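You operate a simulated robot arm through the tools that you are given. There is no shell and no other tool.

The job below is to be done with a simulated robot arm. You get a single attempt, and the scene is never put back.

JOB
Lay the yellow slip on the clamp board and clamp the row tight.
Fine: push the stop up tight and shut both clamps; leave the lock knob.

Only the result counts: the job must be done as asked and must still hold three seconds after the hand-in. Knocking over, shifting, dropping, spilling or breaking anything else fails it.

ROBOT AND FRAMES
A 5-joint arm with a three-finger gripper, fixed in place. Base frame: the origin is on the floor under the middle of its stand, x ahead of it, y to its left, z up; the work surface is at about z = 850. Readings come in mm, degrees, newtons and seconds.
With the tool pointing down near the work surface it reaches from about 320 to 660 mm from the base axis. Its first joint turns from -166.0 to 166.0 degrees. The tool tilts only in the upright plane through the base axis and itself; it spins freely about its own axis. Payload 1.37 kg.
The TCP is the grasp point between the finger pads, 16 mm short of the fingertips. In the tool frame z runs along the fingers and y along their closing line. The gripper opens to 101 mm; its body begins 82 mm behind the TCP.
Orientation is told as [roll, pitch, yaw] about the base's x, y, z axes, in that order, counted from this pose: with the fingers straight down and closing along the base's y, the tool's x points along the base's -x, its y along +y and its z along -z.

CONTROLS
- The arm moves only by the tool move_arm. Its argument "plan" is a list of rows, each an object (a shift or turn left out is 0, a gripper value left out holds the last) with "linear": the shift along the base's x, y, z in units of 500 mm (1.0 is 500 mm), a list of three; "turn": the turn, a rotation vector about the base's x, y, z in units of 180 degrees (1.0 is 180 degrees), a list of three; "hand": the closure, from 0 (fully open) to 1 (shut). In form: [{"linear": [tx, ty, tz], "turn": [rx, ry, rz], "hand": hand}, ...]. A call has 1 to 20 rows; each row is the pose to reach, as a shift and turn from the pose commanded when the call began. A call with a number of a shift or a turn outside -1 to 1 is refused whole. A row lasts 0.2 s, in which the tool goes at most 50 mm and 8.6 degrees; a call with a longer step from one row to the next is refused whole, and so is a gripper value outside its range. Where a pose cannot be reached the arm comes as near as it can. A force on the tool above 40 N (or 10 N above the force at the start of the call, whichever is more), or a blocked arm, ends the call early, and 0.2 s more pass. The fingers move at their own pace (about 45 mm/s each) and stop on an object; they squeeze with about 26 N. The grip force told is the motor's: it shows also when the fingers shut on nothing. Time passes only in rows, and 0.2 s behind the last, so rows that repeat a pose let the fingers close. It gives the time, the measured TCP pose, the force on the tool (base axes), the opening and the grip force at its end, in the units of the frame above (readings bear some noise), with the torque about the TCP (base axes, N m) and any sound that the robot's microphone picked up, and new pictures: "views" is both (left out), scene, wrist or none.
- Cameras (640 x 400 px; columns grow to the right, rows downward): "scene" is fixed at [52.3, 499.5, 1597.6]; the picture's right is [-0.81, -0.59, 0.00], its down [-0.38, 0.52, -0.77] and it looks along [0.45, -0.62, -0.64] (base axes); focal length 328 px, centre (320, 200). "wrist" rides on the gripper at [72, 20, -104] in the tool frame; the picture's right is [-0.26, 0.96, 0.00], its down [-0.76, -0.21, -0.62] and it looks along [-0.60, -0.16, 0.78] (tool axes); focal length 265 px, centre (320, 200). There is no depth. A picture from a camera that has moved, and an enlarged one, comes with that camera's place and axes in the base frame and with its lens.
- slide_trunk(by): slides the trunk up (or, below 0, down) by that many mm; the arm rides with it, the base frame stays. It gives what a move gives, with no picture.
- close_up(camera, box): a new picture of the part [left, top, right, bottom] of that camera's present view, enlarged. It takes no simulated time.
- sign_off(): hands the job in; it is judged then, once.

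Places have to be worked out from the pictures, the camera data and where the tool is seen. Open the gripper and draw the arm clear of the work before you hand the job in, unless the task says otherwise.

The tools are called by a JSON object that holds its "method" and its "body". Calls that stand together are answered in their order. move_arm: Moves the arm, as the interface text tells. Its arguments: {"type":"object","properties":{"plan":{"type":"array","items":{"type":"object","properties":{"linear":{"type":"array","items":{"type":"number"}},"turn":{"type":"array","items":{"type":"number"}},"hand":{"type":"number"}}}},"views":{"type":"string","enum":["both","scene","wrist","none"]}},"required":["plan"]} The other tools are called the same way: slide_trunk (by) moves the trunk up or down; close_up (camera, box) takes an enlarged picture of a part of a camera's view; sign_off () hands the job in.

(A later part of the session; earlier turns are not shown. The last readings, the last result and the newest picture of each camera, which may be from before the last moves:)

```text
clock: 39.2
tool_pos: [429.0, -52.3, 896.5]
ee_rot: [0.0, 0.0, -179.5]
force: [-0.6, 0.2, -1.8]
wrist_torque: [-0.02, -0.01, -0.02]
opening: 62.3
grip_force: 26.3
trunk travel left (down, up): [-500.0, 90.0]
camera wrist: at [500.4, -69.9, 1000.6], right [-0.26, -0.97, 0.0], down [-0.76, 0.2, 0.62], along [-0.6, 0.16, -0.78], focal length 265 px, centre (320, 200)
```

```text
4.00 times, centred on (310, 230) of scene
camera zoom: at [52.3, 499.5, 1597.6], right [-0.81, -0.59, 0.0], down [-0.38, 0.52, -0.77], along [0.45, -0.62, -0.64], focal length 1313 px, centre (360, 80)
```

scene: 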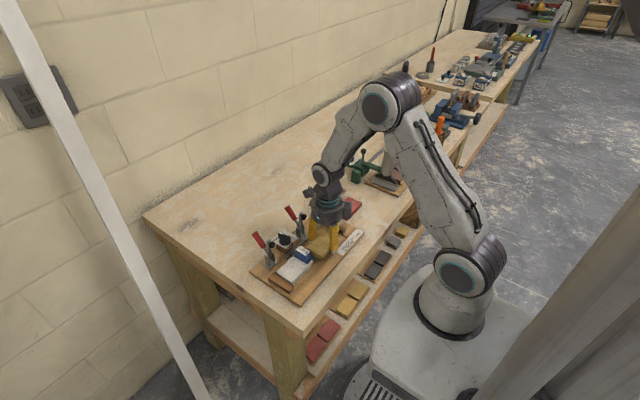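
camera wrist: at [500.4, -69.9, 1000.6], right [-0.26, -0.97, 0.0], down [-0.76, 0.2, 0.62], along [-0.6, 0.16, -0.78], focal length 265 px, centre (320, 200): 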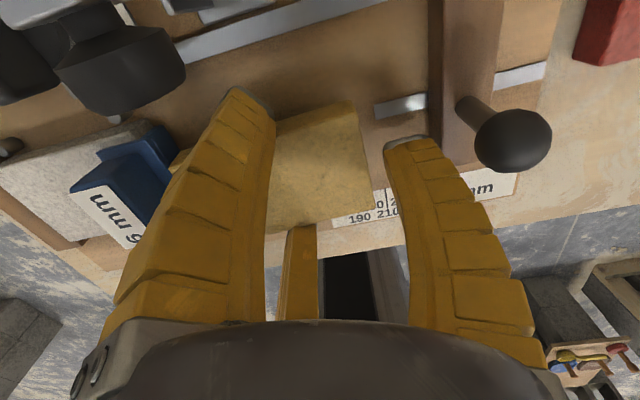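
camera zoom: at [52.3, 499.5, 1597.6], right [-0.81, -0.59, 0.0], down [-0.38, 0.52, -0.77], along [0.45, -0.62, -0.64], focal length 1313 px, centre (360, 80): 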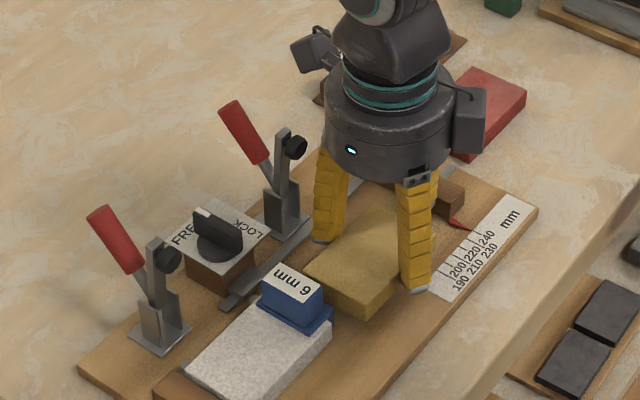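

The slip's +y end is about 10 mm short of the spacer lip. I'll shift 5 mm toward +y, then lower to just above the board and check.

{"method": "move_arm", "body": {"plan": [{"linear": [0, 0.005, 0], "hand": 1.0}, {"linear": [0, 0.01, 0], "hand": 1.0}, {"linear": [0, 0.01, -0.006], "hand": 1.0}, {"linear": [0, 0.01, -0.01], "hand": 1.0}, {"linear": [0, 0.01, -0.01], "hand": 1.0}], "views": "wrist"}}

{"method": "close_up", "body": {"camera": "wrist", "box": [150, 30, 480, 260]}}

{"method": "close_up", "body": {"camera": "scene", "box": [280, 210, 350, 270]}}

```text
clock: 40.4
tool_pos: [429.7, -46.7, 890.6]
ee_rot: [0.0, 0.0, -179.6]
force: [-0.8, 0.2, -1.5]
wrist_torque: [-0.06, 0.01, 0.0]
opening: 62.0
grip_force: 26.1
trunk travel left (down, up): [-500.0, 90.0]
camera wrist: at [500.9, -65.1, 995.8], right [-0.26, -0.97, 0.0], down [-0.76, 0.2, 0.62], along [-0.6, 0.16, -0.78], focal length 265 px, centre (320, 200)
```

wrist: 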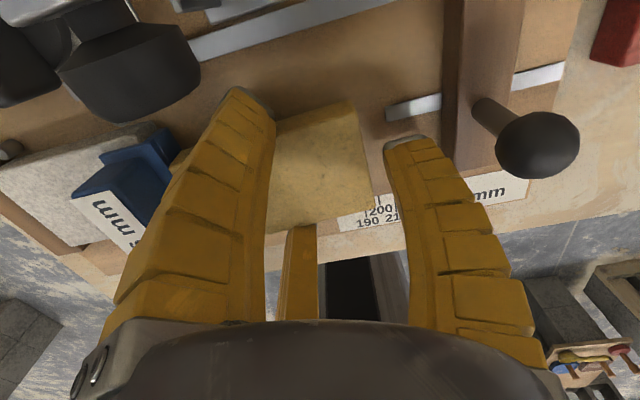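

```text
1.74 times, centred on (315, 145) of wrist
camera zoom: at [500.9, -65.1, 995.8], right [-0.26, -0.97, 0.0], down [-0.76, 0.2, 0.62], along [-0.6, 0.16, -0.78], focal length 462 px, centre (329, 296)
```

zoom: 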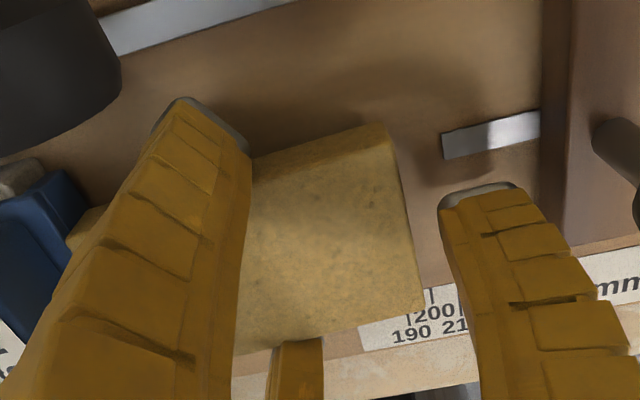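

```text
6.67 times, centred on (315, 240) of scene
camera zoom: at [52.3, 499.5, 1597.6], right [-0.81, -0.59, 0.0], down [-0.38, 0.52, -0.77], along [0.45, -0.62, -0.64], focal length 2188 px, centre (353, -67)
```

zoom: 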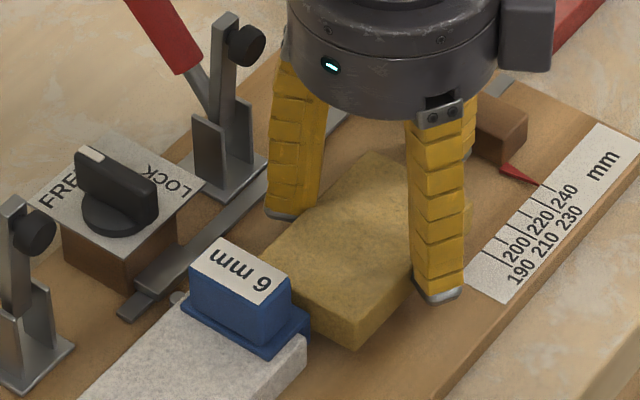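

There's a gap of about 7–9 mm to the spacer and the slip is still above the board. I'll lower in small steps, watching the vertical force.

{"method": "move_arm", "body": {"plan": [{"linear": [0, 0, -0.003], "hand": 1.0}, {"linear": [0, 0, -0.006], "hand": 1.0}, {"linear": [0, 0, -0.006], "hand": 1.0}], "views": "none"}}

```text
clock: 41.2
tool_pos: [429.2, -45.3, 888.7]
ee_rot: [-0.1, 0.0, -179.5]
force: [-0.3, -0.8, -2.3]
wrist_torque: [-0.04, 0.01, 0.02]
opening: 62.3
grip_force: 26.0
trunk travel left (down, up): [-500.0, 90.0]
```

No contact yet at z ≈ 888, so I'll continue down in small steps.

{"method": "move_arm", "body": {"plan": [{"linear": [0, 0, -0.003], "hand": 1.0}, {"linear": [0, 0, -0.005], "hand": 1.0}, {"linear": [0, 0, -0.005], "hand": 1.0}], "views": "none"}}

```text
clock: 42.0
tool_pos: [430.2, -45.0, 886.0]
ee_rot: [-0.1, 0.0, -179.5]
force: [0.8, 2.2, 2.4]
wrist_torque: [-0.1, -0.03, 0.03]
opening: 63.8
grip_force: 25.9
trunk travel left (down, up): [-500.0, 90.0]
```

The vertical load flipped to +2.4 N, so something has touched. I'll look before releasing.

{"method": "move_arm", "body": {"plan": [{"linear": [0, 0, -0.002], "hand": 1.0}, {"linear": [0, 0, -0.002], "hand": 1.0}], "views": "both"}}

{"method": "close_up", "body": {"camera": "wrist", "box": [150, 30, 480, 260]}}

{"method": "close_up", "body": {"camera": "scene", "box": [280, 210, 350, 270]}}

```text
clock: 42.6
tool_pos: [431.0, -45.6, 885.0]
ee_rot: [0.1, 0.0, -179.6]
force: [1.6, 2.1, 4.2]
wrist_torque: [-0.1, -0.03, 0.0]
opening: 64.4
grip_force: 26.6
trunk travel left (down, up): [-500.0, 90.0]
camera wrist: at [500.8, -64.6, 989.5], right [-0.26, -0.97, 0.0], down [-0.76, 0.2, 0.62], along [-0.6, 0.16, -0.78], focal length 265 px, centre (320, 200)
```

scene: 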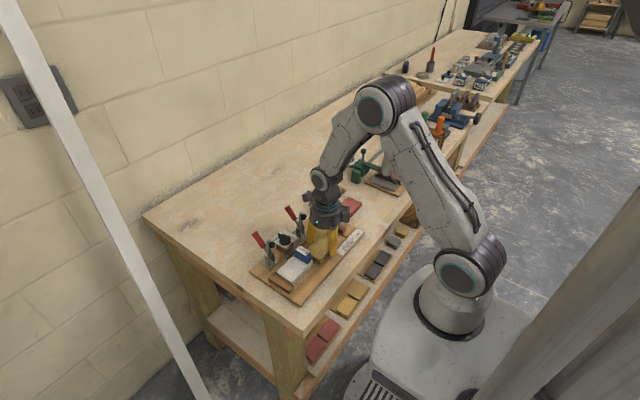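
wrist: 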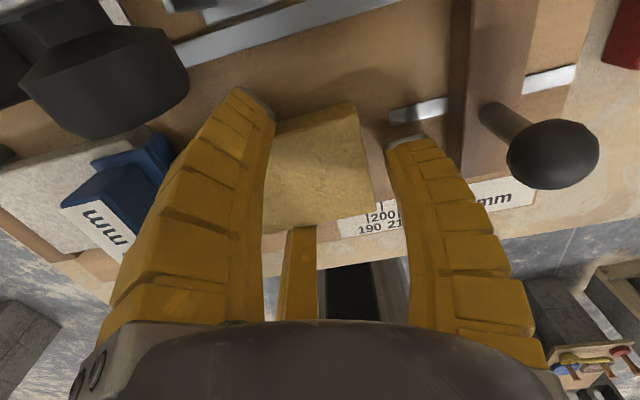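

```text
1.74 times, centred on (315, 145) of wrist
camera zoom: at [500.8, -64.6, 989.5], right [-0.26, -0.97, 0.0], down [-0.76, 0.2, 0.62], along [-0.6, 0.16, -0.78], focal length 462 px, centre (329, 296)
```

zoom: 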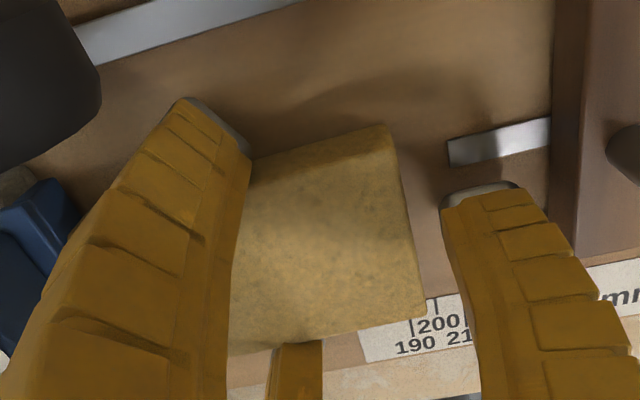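

```text
6.67 times, centred on (315, 240) of scene
camera zoom: at [52.3, 499.5, 1597.6], right [-0.81, -0.59, 0.0], down [-0.38, 0.52, -0.77], along [0.45, -0.62, -0.64], focal length 2188 px, centre (353, -67)
```

zoom: 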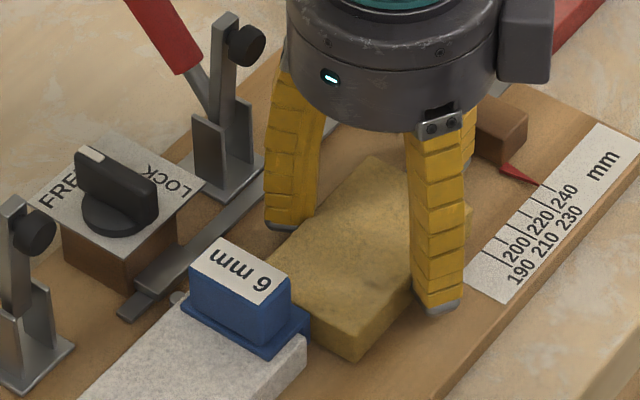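

The slip is resting flat on the board with a small gap to the spacer. I'll open just enough to release, keeping B short of the stop, then lift straight up.

{"method": "move_arm", "body": {"plan": [{"linear": [0, 0, 0.001], "hand": 0.35}, {"linear": [0, 0, 0.001], "hand": 0.35}, {"linear": [0, 0, 0.001], "hand": 0.35}, {"linear": [0, 0, 0.001], "hand": 0.34}], "views": "wrist"}}

{"method": "close_up", "body": {"camera": "wrist", "box": [150, 30, 480, 260]}}

{"method": "close_up", "body": {"camera": "scene", "box": [280, 210, 350, 270]}}

```text
clock: 43.6
tool_pos: [429.8, -45.3, 886.3]
ee_rot: [0.0, 0.0, -179.6]
force: [-0.3, 0.3, 0.5]
wrist_torque: [0.03, 0.0, -0.02]
opening: 69.9
grip_force: 2.4
trunk travel left (down, up): [-500.0, 90.0]
camera wrist: at [500.8, -64.9, 989.8], right [-0.26, -0.97, 0.0], down [-0.76, 0.2, 0.62], along [-0.6, 0.16, -0.78], focal length 265 px, centre (320, 200)
```

wrist: 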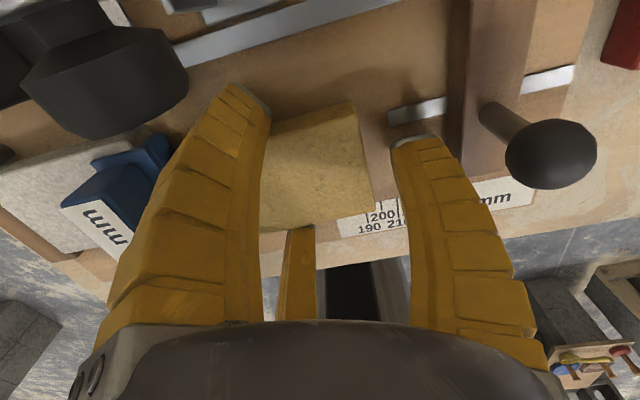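

```text
1.74 times, centred on (315, 145) of wrist
camera zoom: at [500.8, -64.9, 989.8], right [-0.26, -0.97, 0.0], down [-0.76, 0.2, 0.62], along [-0.6, 0.16, -0.78], focal length 462 px, centre (329, 296)
```

zoom: 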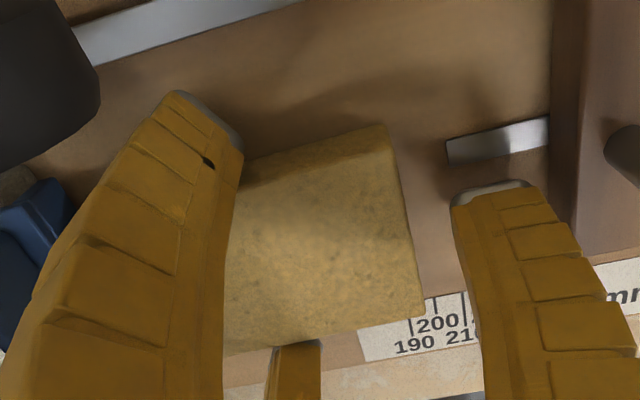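

```text
6.67 times, centred on (315, 240) of scene
camera zoom: at [52.3, 499.5, 1597.6], right [-0.81, -0.59, 0.0], down [-0.38, 0.52, -0.77], along [0.45, -0.62, -0.64], focal length 2188 px, centre (353, -67)
```

zoom: 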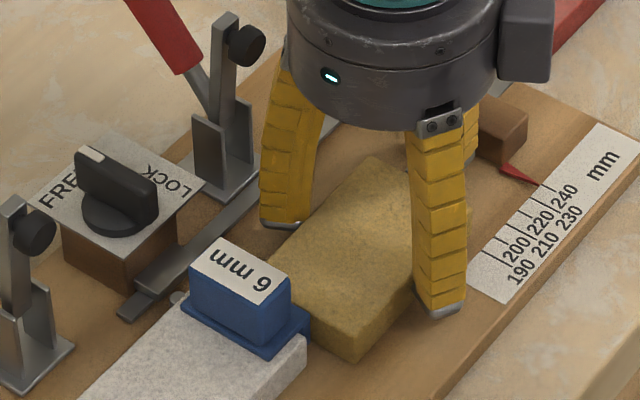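

Released at opening 69.9 with no residual force and the slip flat on the board. I'll lift straight up clear of everything and spin back to yaw −90 for an inspection view.

{"method": "move_arm", "body": {"plan": [{"linear": [0, 0, 0.02], "hand": 0.34}, {"linear": [0, 0, 0.06], "hand": 0.34}, {"linear": [0, 0, 0.12], "hand": 0.34}, {"linear": [0, 0, 0.18], "hand": 0.34}, {"linear": [-0.01, 0, 0.22], "turn": [0, 0, 0.045], "hand": 0.34}, {"linear": [-0.02, 0, 0.22], "turn": [0, 0, 0.09], "hand": 0.34}, {"linear": [-0.03, 0, 0.22], "turn": [0, 0, 0.135], "hand": 0.34}, {"linear": [-0.04, 0, 0.22], "turn": [0, 0, 0.18], "hand": 0.34}, {"linear": [-0.05, 0, 0.22], "turn": [0, 0, 0.225], "hand": 0.34}, {"linear": [-0.06, 0, 0.22], "turn": [0, 0, 0.27], "hand": 0.34}, {"linear": [-0.06, 0.02, 0.22], "turn": [0, 0, 0.315], "hand": 0.34}, {"linear": [-0.06, 0.04, 0.22], "turn": [0, 0, 0.36], "hand": 0.34}, {"linear": [-0.06, 0.06, 0.22], "turn": [0, 0, 0.405], "hand": 0.34}, {"linear": [-0.06, 0.08, 0.22], "turn": [0, 0, 0.45], "hand": 0.34}, {"linear": [-0.06, 0.09, 0.22], "turn": [0, 0, 0.4975], "hand": 0.34}, {"linear": [-0.06, 0.09, 0.22], "turn": [0, 0, 0.4975], "hand": 0.34}], "views": "both"}}

{"method": "close_up", "body": {"camera": "wrist", "box": [220, 0, 500, 200]}}

{"method": "close_up", "body": {"camera": "scene", "box": [260, 200, 360, 290]}}

```text
clock: 47.0
tool_pos: [399.0, -1.6, 995.3]
ee_rot: [0.0, 0.0, -89.9]
force: [-0.2, 0.3, -0.2]
wrist_torque: [0.0, -0.01, 0.01]
opening: 69.7
grip_force: 2.2
trunk travel left (down, up): [-500.0, 90.0]
camera wrist: at [418.2, 71.6, 1099.7], right [0.97, -0.26, 0.0], down [-0.2, -0.76, 0.62], along [-0.16, -0.6, -0.78], focal length 265 px, centre (320, 200)
```

scene: 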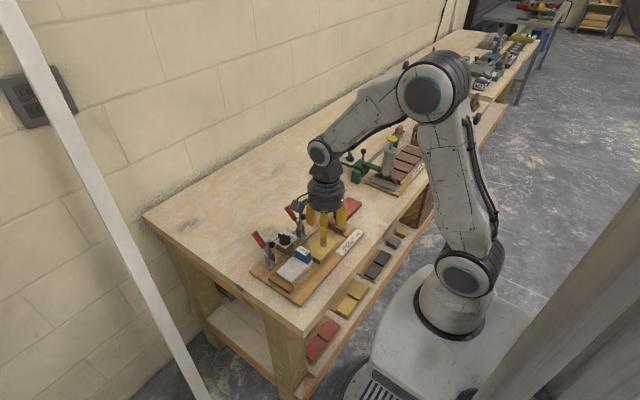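
wrist: 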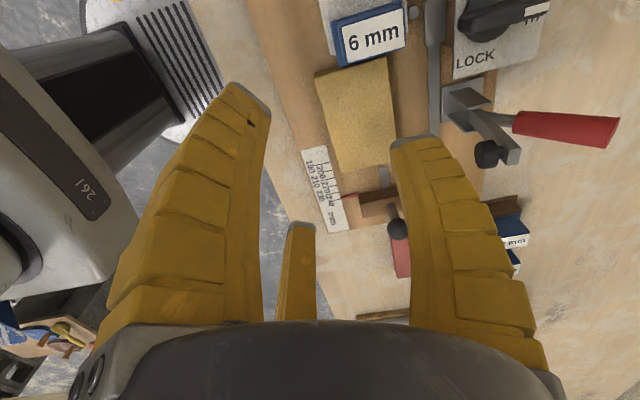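

```text
2.00 times, centred on (360, 100) of wrist
camera zoom: at [418.2, 71.6, 1099.7], right [0.97, -0.26, 0.0], down [-0.2, -0.76, 0.62], along [-0.16, -0.6, -0.78], focal length 531 px, centre (240, 400)
```

zoom: 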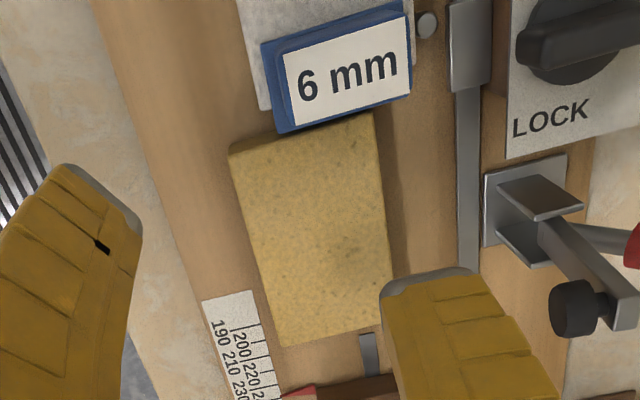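

```text
4.44 times, centred on (310, 245) of scene
camera zoom: at [52.3, 499.5, 1597.6], right [-0.81, -0.59, 0.0], down [-0.38, 0.52, -0.77], along [0.45, -0.62, -0.64], focal length 1459 px, centre (364, 0)
```

zoom: 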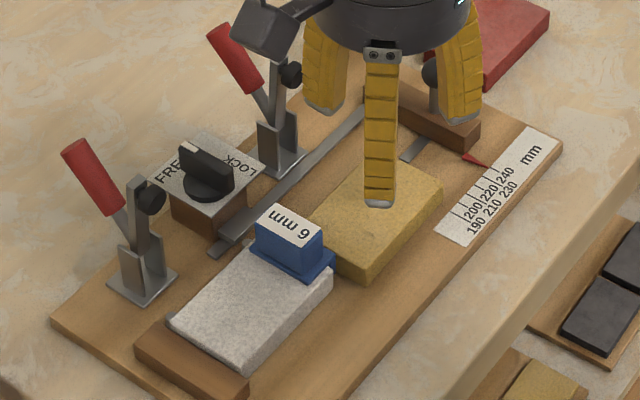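

The yellow slip lies at x ≈ 401–455 with its +y end near the spacer, while the grey slip's front edge is at x ≈ 415.5. It needs to move about +14 mm in x, so I'll close the hand to a fist and check its shape before pushing.

{"method": "move_arm", "body": {"plan": [{"linear": [-0.02, -0.02, 0], "hand": 1.0}, {"linear": [-0.05, -0.04, 0], "hand": 1.0}, {"linear": [-0.07, -0.047, -0.02], "hand": 1.0}, {"linear": [-0.07, -0.047, -0.05], "hand": 1.0}, {"linear": [-0.07, -0.047, -0.08], "hand": 1.0}, {"linear": [-0.07, -0.047, -0.11], "hand": 1.0}, {"linear": [-0.07, -0.047, -0.14], "hand": 1.0}, {"linear": [-0.07, -0.047, -0.14], "hand": 1.0}, {"linear": [-0.07, -0.047, -0.14], "hand": 1.0}], "views": "both"}}

{"method": "close_up", "body": {"camera": "wrist", "box": [220, 30, 500, 230]}}

{"method": "close_up", "body": {"camera": "scene", "box": [280, 190, 380, 280]}}

```text
clock: 49.0
tool_pos: [363.8, -23.5, 927.9]
ee_rot: [0.0, 0.0, -89.9]
force: [0.1, -0.3, -0.1]
wrist_torque: [0.0, -0.01, 0.04]
opening: 0.0
grip_force: 26.0
trunk travel left (down, up): [-500.0, 90.0]
camera wrist: at [383.3, 48.5, 1030.5], right [0.96, -0.26, 0.0], down [-0.21, -0.76, 0.62], along [-0.16, -0.6, -0.78], focal length 265 px, centre (320, 200)
```

scene: 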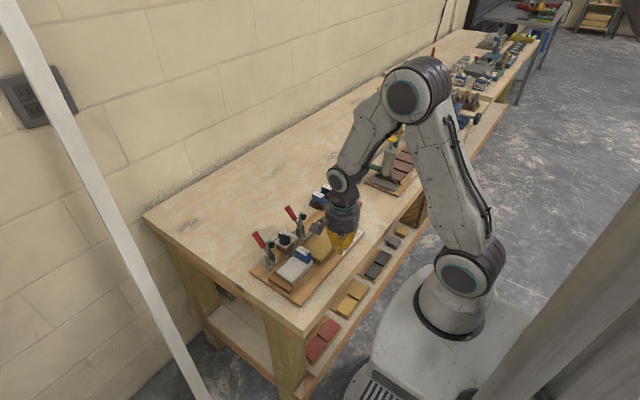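
wrist: 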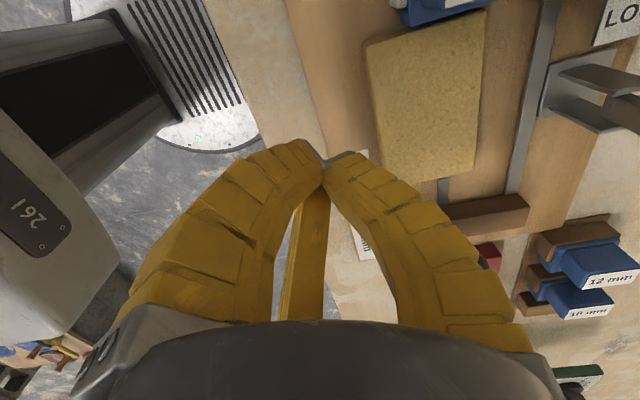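

```text
2.00 times, centred on (360, 130) of wrist
camera zoom: at [383.3, 48.5, 1030.5], right [0.96, -0.26, 0.0], down [-0.21, -0.76, 0.62], along [-0.16, -0.6, -0.78], focal length 531 px, centre (240, 340)
```

zoom: 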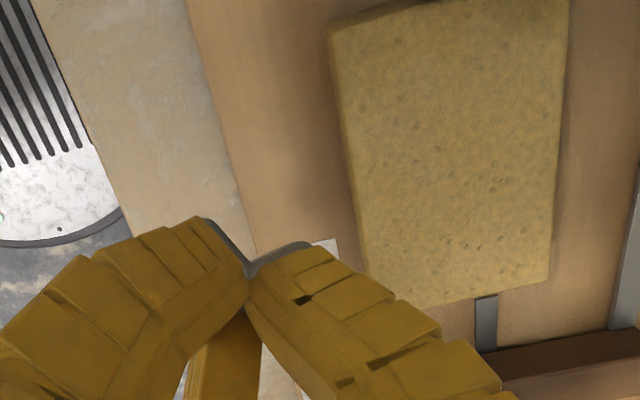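

```text
4.44 times, centred on (330, 235) of scene
camera zoom: at [52.3, 499.5, 1597.6], right [-0.81, -0.59, 0.0], down [-0.38, 0.52, -0.77], along [0.45, -0.62, -0.64], focal length 1459 px, centre (276, 44)
```

zoom: 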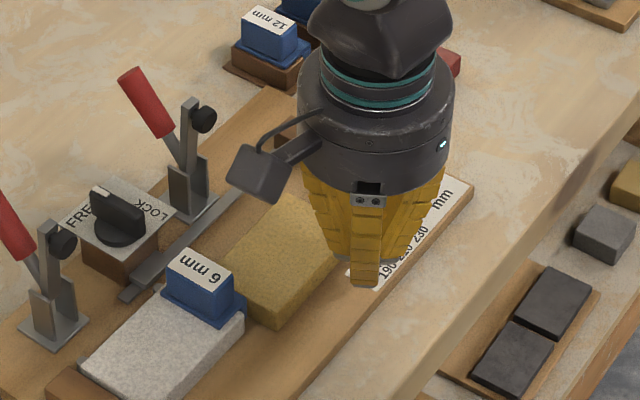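

The closed fist is a cone, which would press the slip down. I'll instead push with the outer face of finger B with the fingers near vertical, so I'll back off to x ≈ 338, set hand ≈ 0.44 and lower.

{"method": "move_arm", "body": {"plan": [{"linear": [-0.03, -0.002, 0], "hand": 0.44}, {"linear": [-0.052, -0.002, 0], "hand": 0.44}, {"linear": [-0.052, -0.002, 0], "hand": 0.44}, {"linear": [-0.052, -0.002, 0], "hand": 0.44}, {"linear": [-0.052, -0.002, -0.04], "hand": 0.44}, {"linear": [-0.052, -0.002, -0.084], "hand": 0.44}, {"linear": [-0.052, -0.002, -0.084], "hand": 0.44}], "views": "both"}}

{"method": "close_up", "body": {"camera": "wrist", "box": [260, 0, 540, 200]}}

{"method": "close_up", "body": {"camera": "scene", "box": [270, 210, 370, 290]}}

```text
clock: 50.6
tool_pos: [339.0, -25.8, 883.8]
ee_rot: [-0.1, 0.0, -89.9]
force: [-1.2, 0.8, 0.1]
wrist_torque: [0.03, -0.01, -0.02]
opening: 60.2
grip_force: 2.6
trunk travel left (down, up): [-500.0, 90.0]
camera wrist: at [357.2, 47.0, 987.9], right [0.96, -0.26, 0.0], down [-0.21, -0.76, 0.62], along [-0.16, -0.6, -0.78], focal length 265 px, centre (320, 200)
```

scene: 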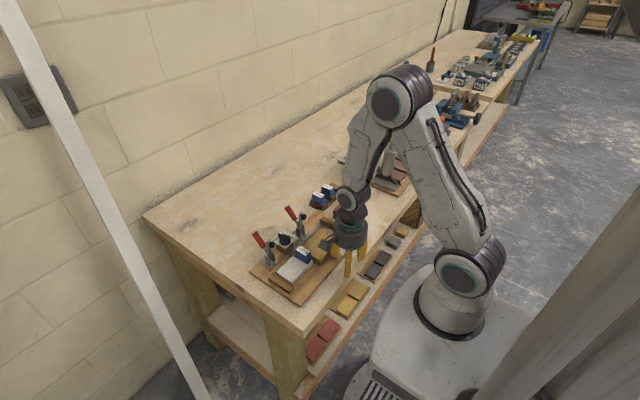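
wrist: 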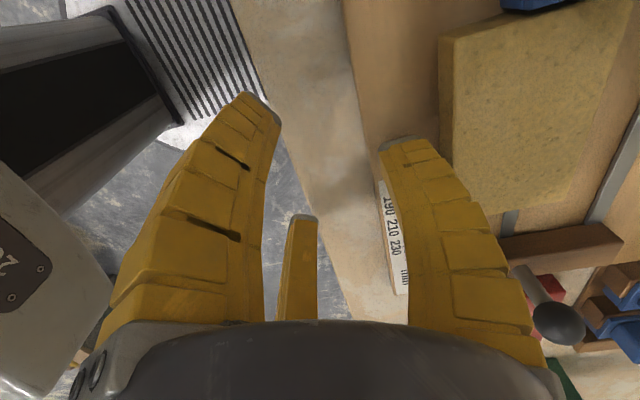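

```text
2.00 times, centred on (400, 100) of wrist
camera zoom: at [357.2, 47.0, 987.9], right [0.96, -0.26, 0.0], down [-0.21, -0.76, 0.62], along [-0.16, -0.6, -0.78], focal length 531 px, centre (160, 400)
```

zoom: 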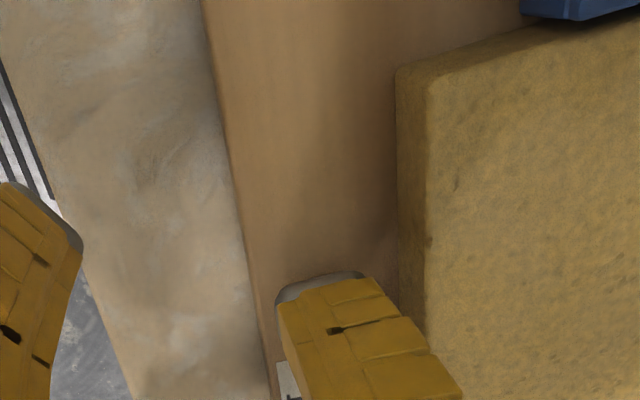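

```text
5.00 times, centred on (320, 250) of scene
camera zoom: at [52.3, 499.5, 1597.6], right [-0.81, -0.59, 0.0], down [-0.38, 0.52, -0.77], along [0.45, -0.62, -0.64], focal length 1641 px, centre (320, -50)
```

zoom: 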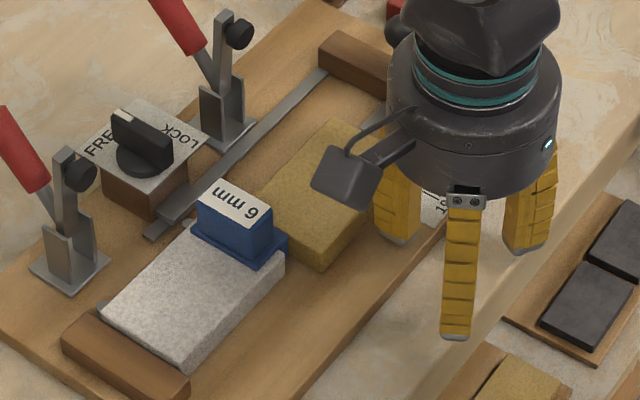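

Finger B's outer face is about 8 mm in front of the slip and near vertical at its height. I'll push slowly +x by 20 mm and check the slip's alignment with the grey.

{"method": "move_arm", "body": {"plan": [{"linear": [0.01, 0, 0], "hand": 0.44}, {"linear": [0.016, 0, 0], "hand": 0.44}, {"linear": [0.022, 0, 0], "hand": 0.44}, {"linear": [0.028, 0, 0], "hand": 0.44}, {"linear": [0.034, 0, 0], "hand": 0.44}, {"linear": [0.04, 0, 0], "hand": 0.44}, {"linear": [0.04, 0, 0], "hand": 0.44}], "views": "both"}}

{"method": "close_up", "body": {"camera": "wrist", "box": [260, 0, 540, 200]}}

{"method": "close_up", "body": {"camera": "scene", "box": [270, 210, 370, 290]}}

```text
clock: 52.2
tool_pos: [357.9, -25.3, 884.3]
ee_rot: [0.0, 0.0, -90.0]
force: [-0.2, -0.2, -0.5]
wrist_torque: [0.03, 0.03, -0.03]
opening: 59.5
grip_force: 2.5
trunk travel left (down, up): [-500.0, 90.0]
camera wrist: at [377.3, 46.8, 987.9], right [0.96, -0.26, 0.0], down [-0.21, -0.76, 0.62], along [-0.16, -0.6, -0.78], focal length 265 px, centre (320, 200)
```

scene: 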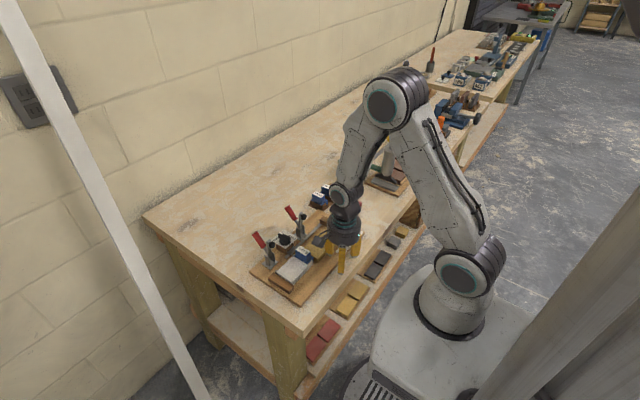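
wrist: 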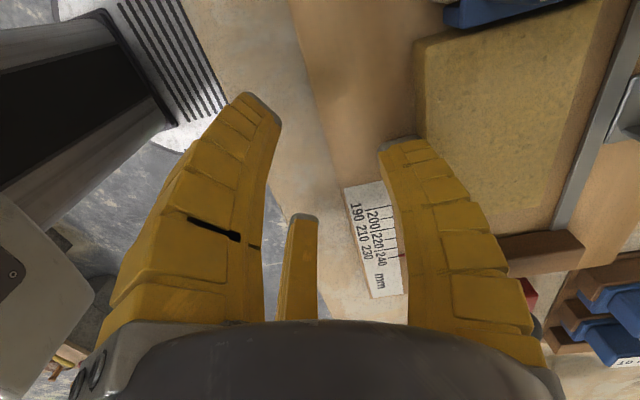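

```text
2.00 times, centred on (400, 100) of wrist
camera zoom: at [377.3, 46.8, 987.9], right [0.96, -0.26, 0.0], down [-0.21, -0.76, 0.62], along [-0.16, -0.6, -0.78], focal length 531 px, centre (160, 400)
```

zoom: 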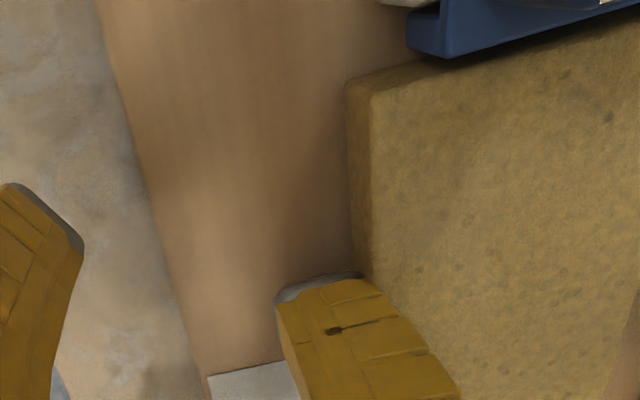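

```text
5.00 times, centred on (320, 250) of scene
camera zoom: at [52.3, 499.5, 1597.6], right [-0.81, -0.59, 0.0], down [-0.38, 0.52, -0.77], along [0.45, -0.62, -0.64], focal length 1641 px, centre (320, -50)
```

zoom: 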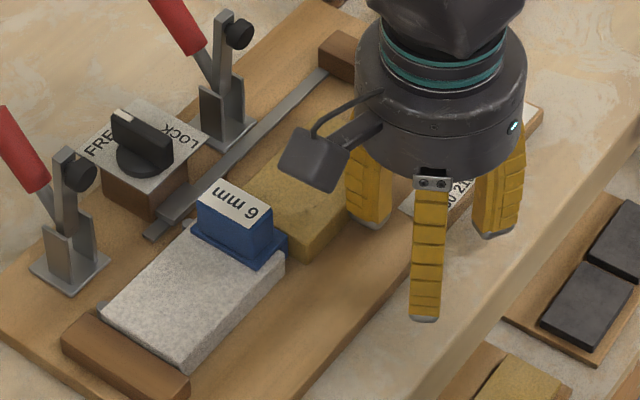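

The slip's front edge is now at x ≈ 409, so I'll push another 6 mm.

{"method": "move_arm", "body": {"plan": [{"linear": [0.004, 0, 0], "hand": 0.44}, {"linear": [0.008, 0, 0], "hand": 0.44}, {"linear": [0.012, 0, 0], "hand": 0.44}, {"linear": [0.012, 0, 0], "hand": 0.44}], "views": "wrist"}}

{"method": "move_arm", "body": {"plan": [{"linear": [-0.02, 0, 0], "hand": 0.44}, {"linear": [-0.04, 0, 0.04], "hand": 0.44}, {"linear": [-0.04, 0.03, 0.12], "hand": 0.44}, {"linear": [-0.02, 0.06, 0.2], "hand": 0.44}, {"linear": [0.02, 0.08, 0.24], "hand": 0.44}, {"linear": [0.05, 0.08, 0.24], "hand": 0.44}, {"linear": [0.05, 0.08, 0.24], "hand": 0.44}], "views": "both"}}

{"method": "close_up", "body": {"camera": "wrist", "box": [240, 0, 520, 200]}}

{"method": "close_up", "body": {"camera": "scene", "box": [260, 200, 360, 290]}}

```text
clock: 53.2
tool_pos: [364.4, -24.5, 883.4]
ee_rot: [0.1, 0.0, -89.9]
force: [-1.1, 0.7, 0.4]
wrist_torque: [-0.03, -0.04, 0.0]
opening: 59.4
grip_force: 2.1
trunk travel left (down, up): [-500.0, 90.0]
camera wrist: at [383.1, 47.0, 987.9], right [0.96, -0.26, 0.0], down [-0.21, -0.76, 0.62], along [-0.16, -0.6, -0.78], focal length 265 px, centre (320, 200)
```

wrist: 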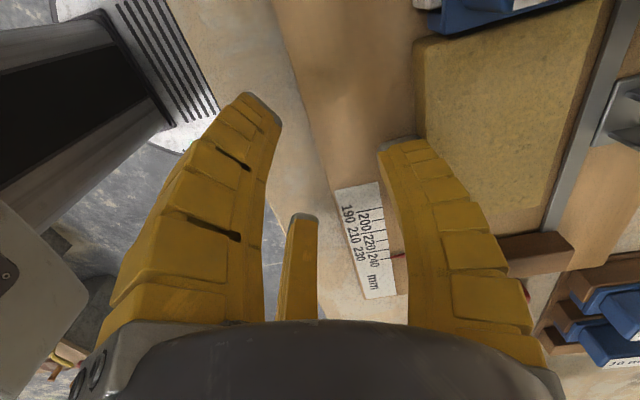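

```text
clock: 54.8
tool_pos: [390.0, 14.5, 1004.5]
ee_rot: [0.0, 0.0, -90.0]
force: [-1.3, -0.9, 0.9]
wrist_torque: [0.02, 0.01, 0.01]
opening: 60.3
grip_force: 2.4
trunk travel left (down, up): [-500.0, 90.0]
camera wrist: at [408.5, 86.8, 1108.0], right [0.96, -0.26, 0.0], down [-0.21, -0.76, 0.62], along [-0.16, -0.6, -0.78], focal length 265 px, centre (320, 200)
```

scene: 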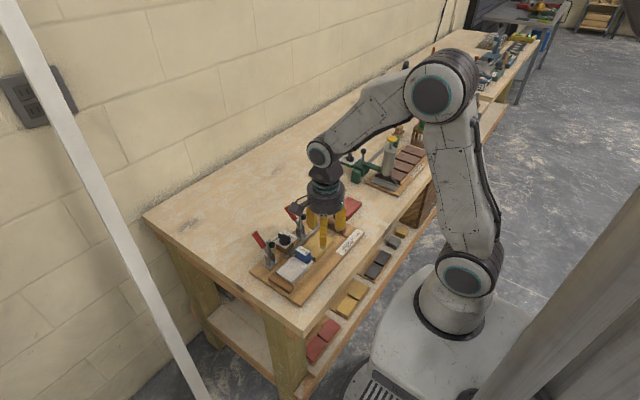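
wrist: 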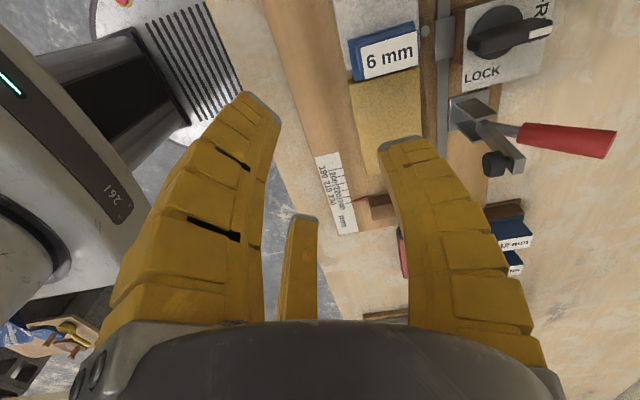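

```text
2.00 times, centred on (380, 100) of wrist
camera zoom: at [408.5, 86.8, 1108.0], right [0.96, -0.26, 0.0], down [-0.21, -0.76, 0.62], along [-0.16, -0.6, -0.78], focal length 531 px, centre (200, 400)
```

zoom: 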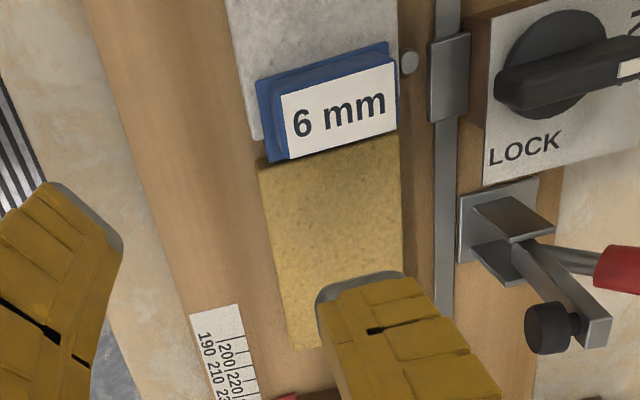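

```text
4.44 times, centred on (310, 245) of scene
camera zoom: at [52.3, 499.5, 1597.6], right [-0.81, -0.59, 0.0], down [-0.38, 0.52, -0.77], along [0.45, -0.62, -0.64], focal length 1459 px, centre (364, 0)
```

zoom: 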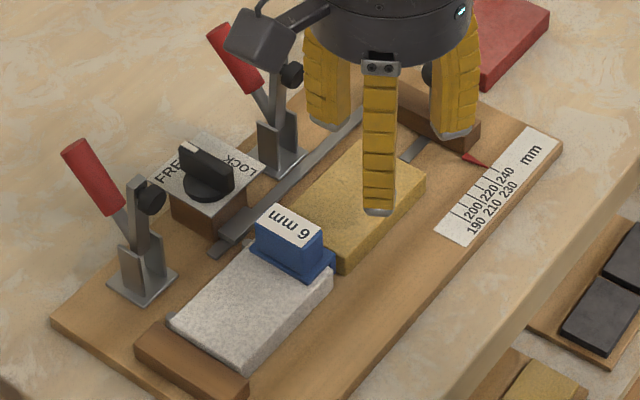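

The yellow slip is now in line with the grey (front edges 415.9 and 414.6). Stereo puts the stop's ball knob at about (444, −123, 917). I'll move above it, then lower with the fingers around it to push the stop.

{"method": "move_arm", "body": {"plan": [{"linear": [0.015, -0.04, 0], "hand": 0.5}, {"linear": [0.03, -0.08, 0], "hand": 0.5}, {"linear": [0.045, -0.12, 0], "hand": 0.5}, {"linear": [0.06, -0.16, 0], "hand": 0.5}, {"linear": [0.08, -0.2, 0], "hand": 0.5}, {"linear": [0.095, -0.24, -0.02], "hand": 0.5}, {"linear": [0.108, -0.275, -0.05], "hand": 0.5}, {"linear": [0.108, -0.275, -0.06], "hand": 0.5}], "views": "both"}}

{"method": "close_up", "body": {"camera": "wrist", "box": [220, 40, 500, 240]}}

{"method": "close_up", "body": {"camera": "scene", "box": [270, 170, 370, 260]}}

```text
clock: 56.6
tool_pos: [443.5, -123.8, 973.7]
ee_rot: [0.0, 0.1, -89.9]
force: [-0.3, 0.8, 0.2]
wrist_torque: [0.04, 0.04, 0.0]
opening: 54.3
grip_force: 2.4
trunk travel left (down, up): [-500.0, 90.0]
camera wrist: at [462.3, -51.1, 1077.7], right [0.96, -0.26, 0.0], down [-0.21, -0.76, 0.62], along [-0.16, -0.6, -0.78], focal length 265 px, centre (320, 200)
```

scene: 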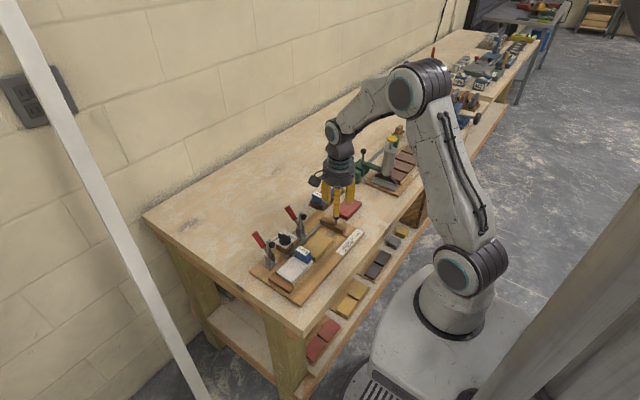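
wrist: 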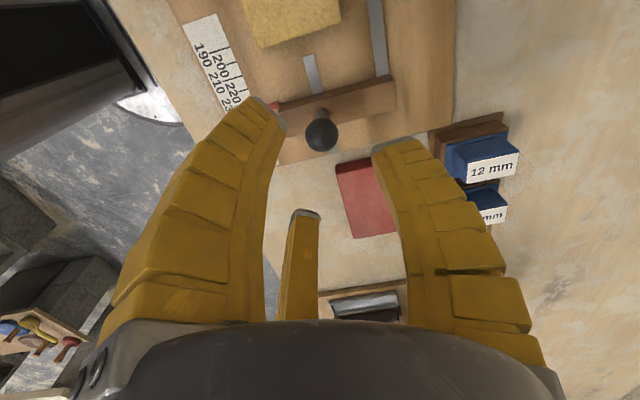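

```text
2.00 times, centred on (360, 140) of wrist
camera zoom: at [462.3, -51.1, 1077.7], right [0.96, -0.26, 0.0], down [-0.21, -0.76, 0.62], along [-0.16, -0.6, -0.78], focal length 531 px, centre (240, 320)
```

zoom: 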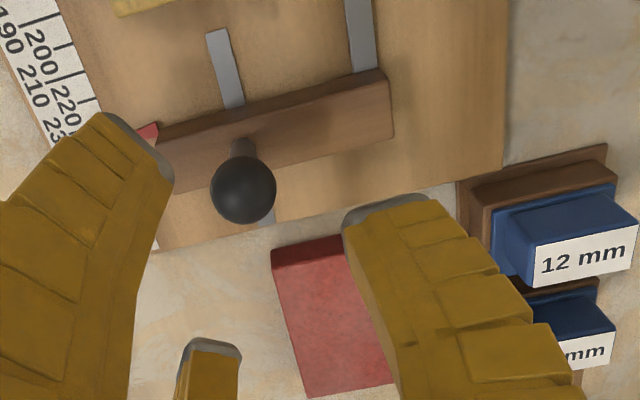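

```text
4.44 times, centred on (320, 215) of scene
camera zoom: at [52.3, 499.5, 1597.6], right [-0.81, -0.59, 0.0], down [-0.38, 0.52, -0.77], along [0.45, -0.62, -0.64], focal length 1459 px, centre (320, 133)
```

zoom: 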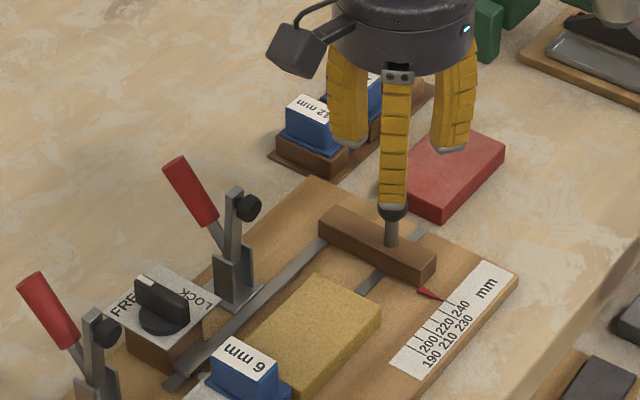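

The ball at (443.8, −122.3, 917) is centred between the fingers. I'll descend so the TCP is at ball height and close gently on it.

{"method": "move_arm", "body": {"plan": [{"linear": [0.0005, 0.001, -0.05], "hand": 0.5}, {"linear": [0.0005, 0.001, -0.1], "hand": 0.5}, {"linear": [0.0005, 0.001, -0.117], "hand": 0.5}, {"linear": [0.0005, 0.001, -0.117], "hand": 0.5}], "views": "wrist"}}

{"method": "move_arm", "body": {"plan": [{"hand": 0.8}, {"hand": 0.8}, {"hand": 0.8}, {"hand": 0.8}, {"hand": 0.8}], "views": "both"}}

{"method": "close_up", "body": {"camera": "wrist", "box": [220, 40, 500, 240]}}

{"method": "close_up", "body": {"camera": "scene", "box": [270, 170, 370, 260]}}

```text
clock: 57.6
tool_pos: [443.5, -123.7, 916.3]
ee_rot: [0.1, 0.0, -90.0]
force: [0.1, -0.2, -0.3]
wrist_torque: [-0.01, 0.02, 0.0]
opening: 54.3
grip_force: 2.7
trunk travel left (down, up): [-500.0, 90.0]
camera wrist: at [462.6, -50.9, 1019.6], right [0.96, -0.26, 0.0], down [-0.21, -0.76, 0.62], along [-0.16, -0.6, -0.78], focal length 265 px, centre (320, 200)
```

wrist: 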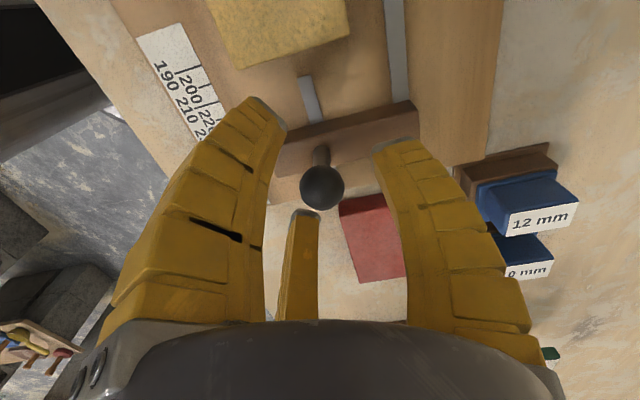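

```text
clock: 58.8
tool_pos: [444.7, -123.8, 917.0]
ee_rot: [0.1, 0.0, -89.9]
force: [0.1, -0.5, -0.3]
wrist_torque: [0.0, -0.01, -0.01]
opening: 25.5
grip_force: 4.4
trunk travel left (down, up): [-500.0, 90.0]
camera wrist: at [462.6, -50.9, 1019.8], right [0.96, -0.26, 0.0], down [-0.21, -0.76, 0.62], along [-0.16, -0.6, -0.78], focal length 265 px, centre (320, 200)
```

scene: 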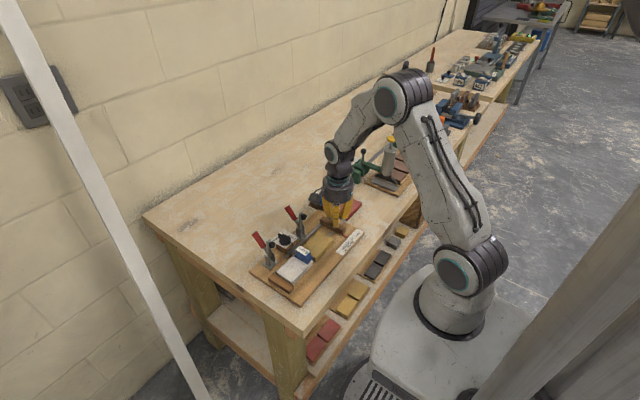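
wrist: 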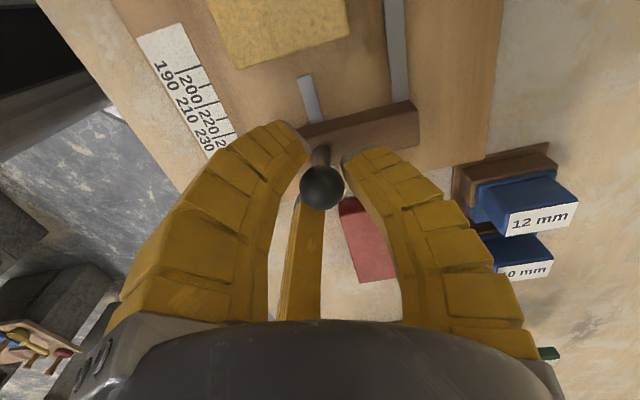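

```text
2.00 times, centred on (360, 140) of wrist
camera zoom: at [462.6, -50.9, 1019.8], right [0.96, -0.26, 0.0], down [-0.21, -0.76, 0.62], along [-0.16, -0.6, -0.78], focal length 531 px, centre (240, 320)
```

zoom: 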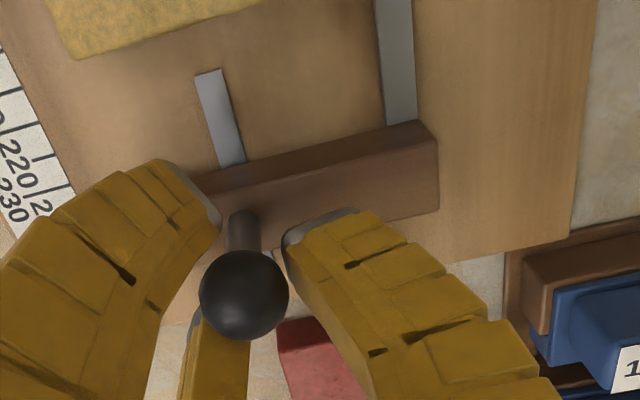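

```text
4.44 times, centred on (320, 215) of scene
camera zoom: at [52.3, 499.5, 1597.6], right [-0.81, -0.59, 0.0], down [-0.38, 0.52, -0.77], along [0.45, -0.62, -0.64], focal length 1459 px, centre (320, 133)
```

zoom: 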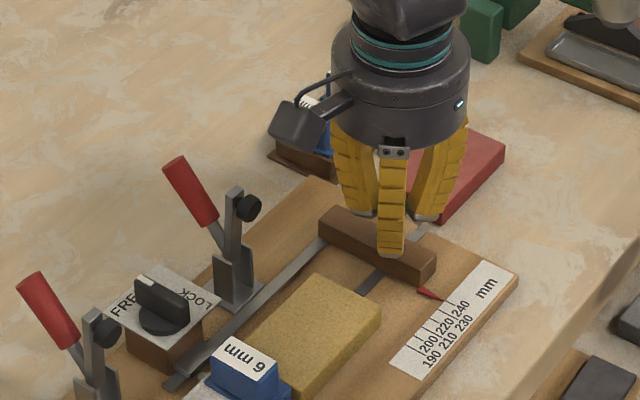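

The ball is caged with no side load. I'll snug the fingers and slide the stop about 34 mm in +y, then check.

{"method": "move_arm", "body": {"plan": [{"hand": 1.0}, {"hand": 1.0}, {"hand": 1.0}, {"linear": [0, 0.008, 0], "hand": 1.0}, {"linear": [0, 0.018, 0], "hand": 1.0}, {"linear": [0, 0.028, 0], "hand": 1.0}, {"linear": [0, 0.038, 0], "hand": 1.0}, {"linear": [0, 0.048, 0], "hand": 1.0}, {"linear": [0, 0.058, 0], "hand": 1.0}, {"linear": [0, 0.068, 0], "hand": 1.0}, {"linear": [0, 0.068, 0], "hand": 1.0}], "views": "both"}}

{"method": "close_up", "body": {"camera": "wrist", "box": [220, 0, 500, 200]}}

{"method": "close_up", "body": {"camera": "scene", "box": [270, 190, 370, 280]}}

```text
clock: 61.2
tool_pos: [444.5, -87.9, 915.5]
ee_rot: [0.0, 0.0, -89.8]
force: [7.3, -0.4, -0.2]
wrist_torque: [0.05, -0.1, -0.06]
opening: 16.4
grip_force: 27.6
trunk travel left (down, up): [-500.0, 90.0]
camera wrist: at [463.5, -15.7, 1019.3], right [0.96, -0.26, 0.0], down [-0.21, -0.76, 0.62], along [-0.16, -0.6, -0.78], focal length 265 px, centre (320, 200)
```

scene: 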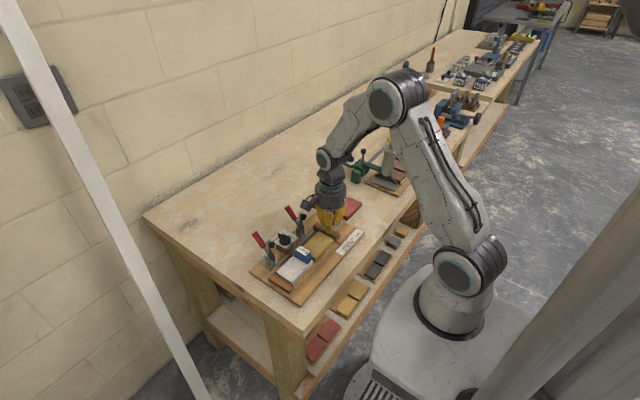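
wrist: 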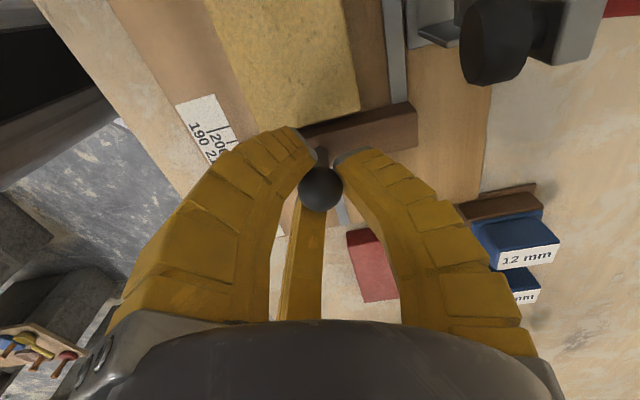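

```text
2.00 times, centred on (360, 100) of wrist
camera zoom: at [463.5, -15.7, 1019.3], right [0.96, -0.26, 0.0], down [-0.21, -0.76, 0.62], along [-0.16, -0.6, -0.78], focal length 531 px, centre (240, 400)
```

zoom: 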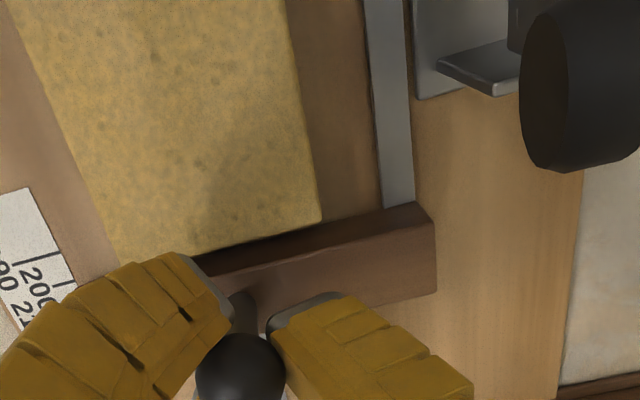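

```text
4.44 times, centred on (320, 235) of scene
camera zoom: at [52.3, 499.5, 1597.6], right [-0.81, -0.59, 0.0], down [-0.38, 0.52, -0.77], along [0.45, -0.62, -0.64], focal length 1459 px, centre (320, 44)
```

zoom: 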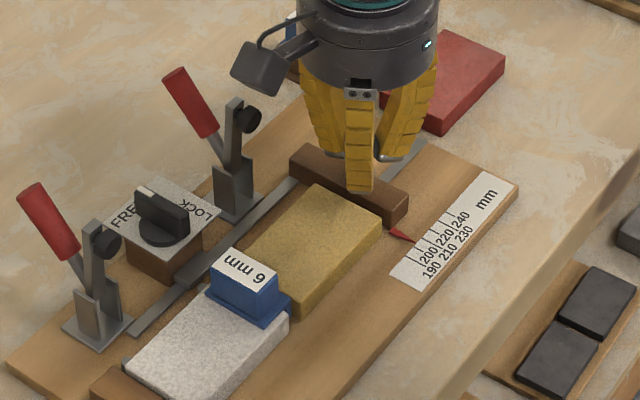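

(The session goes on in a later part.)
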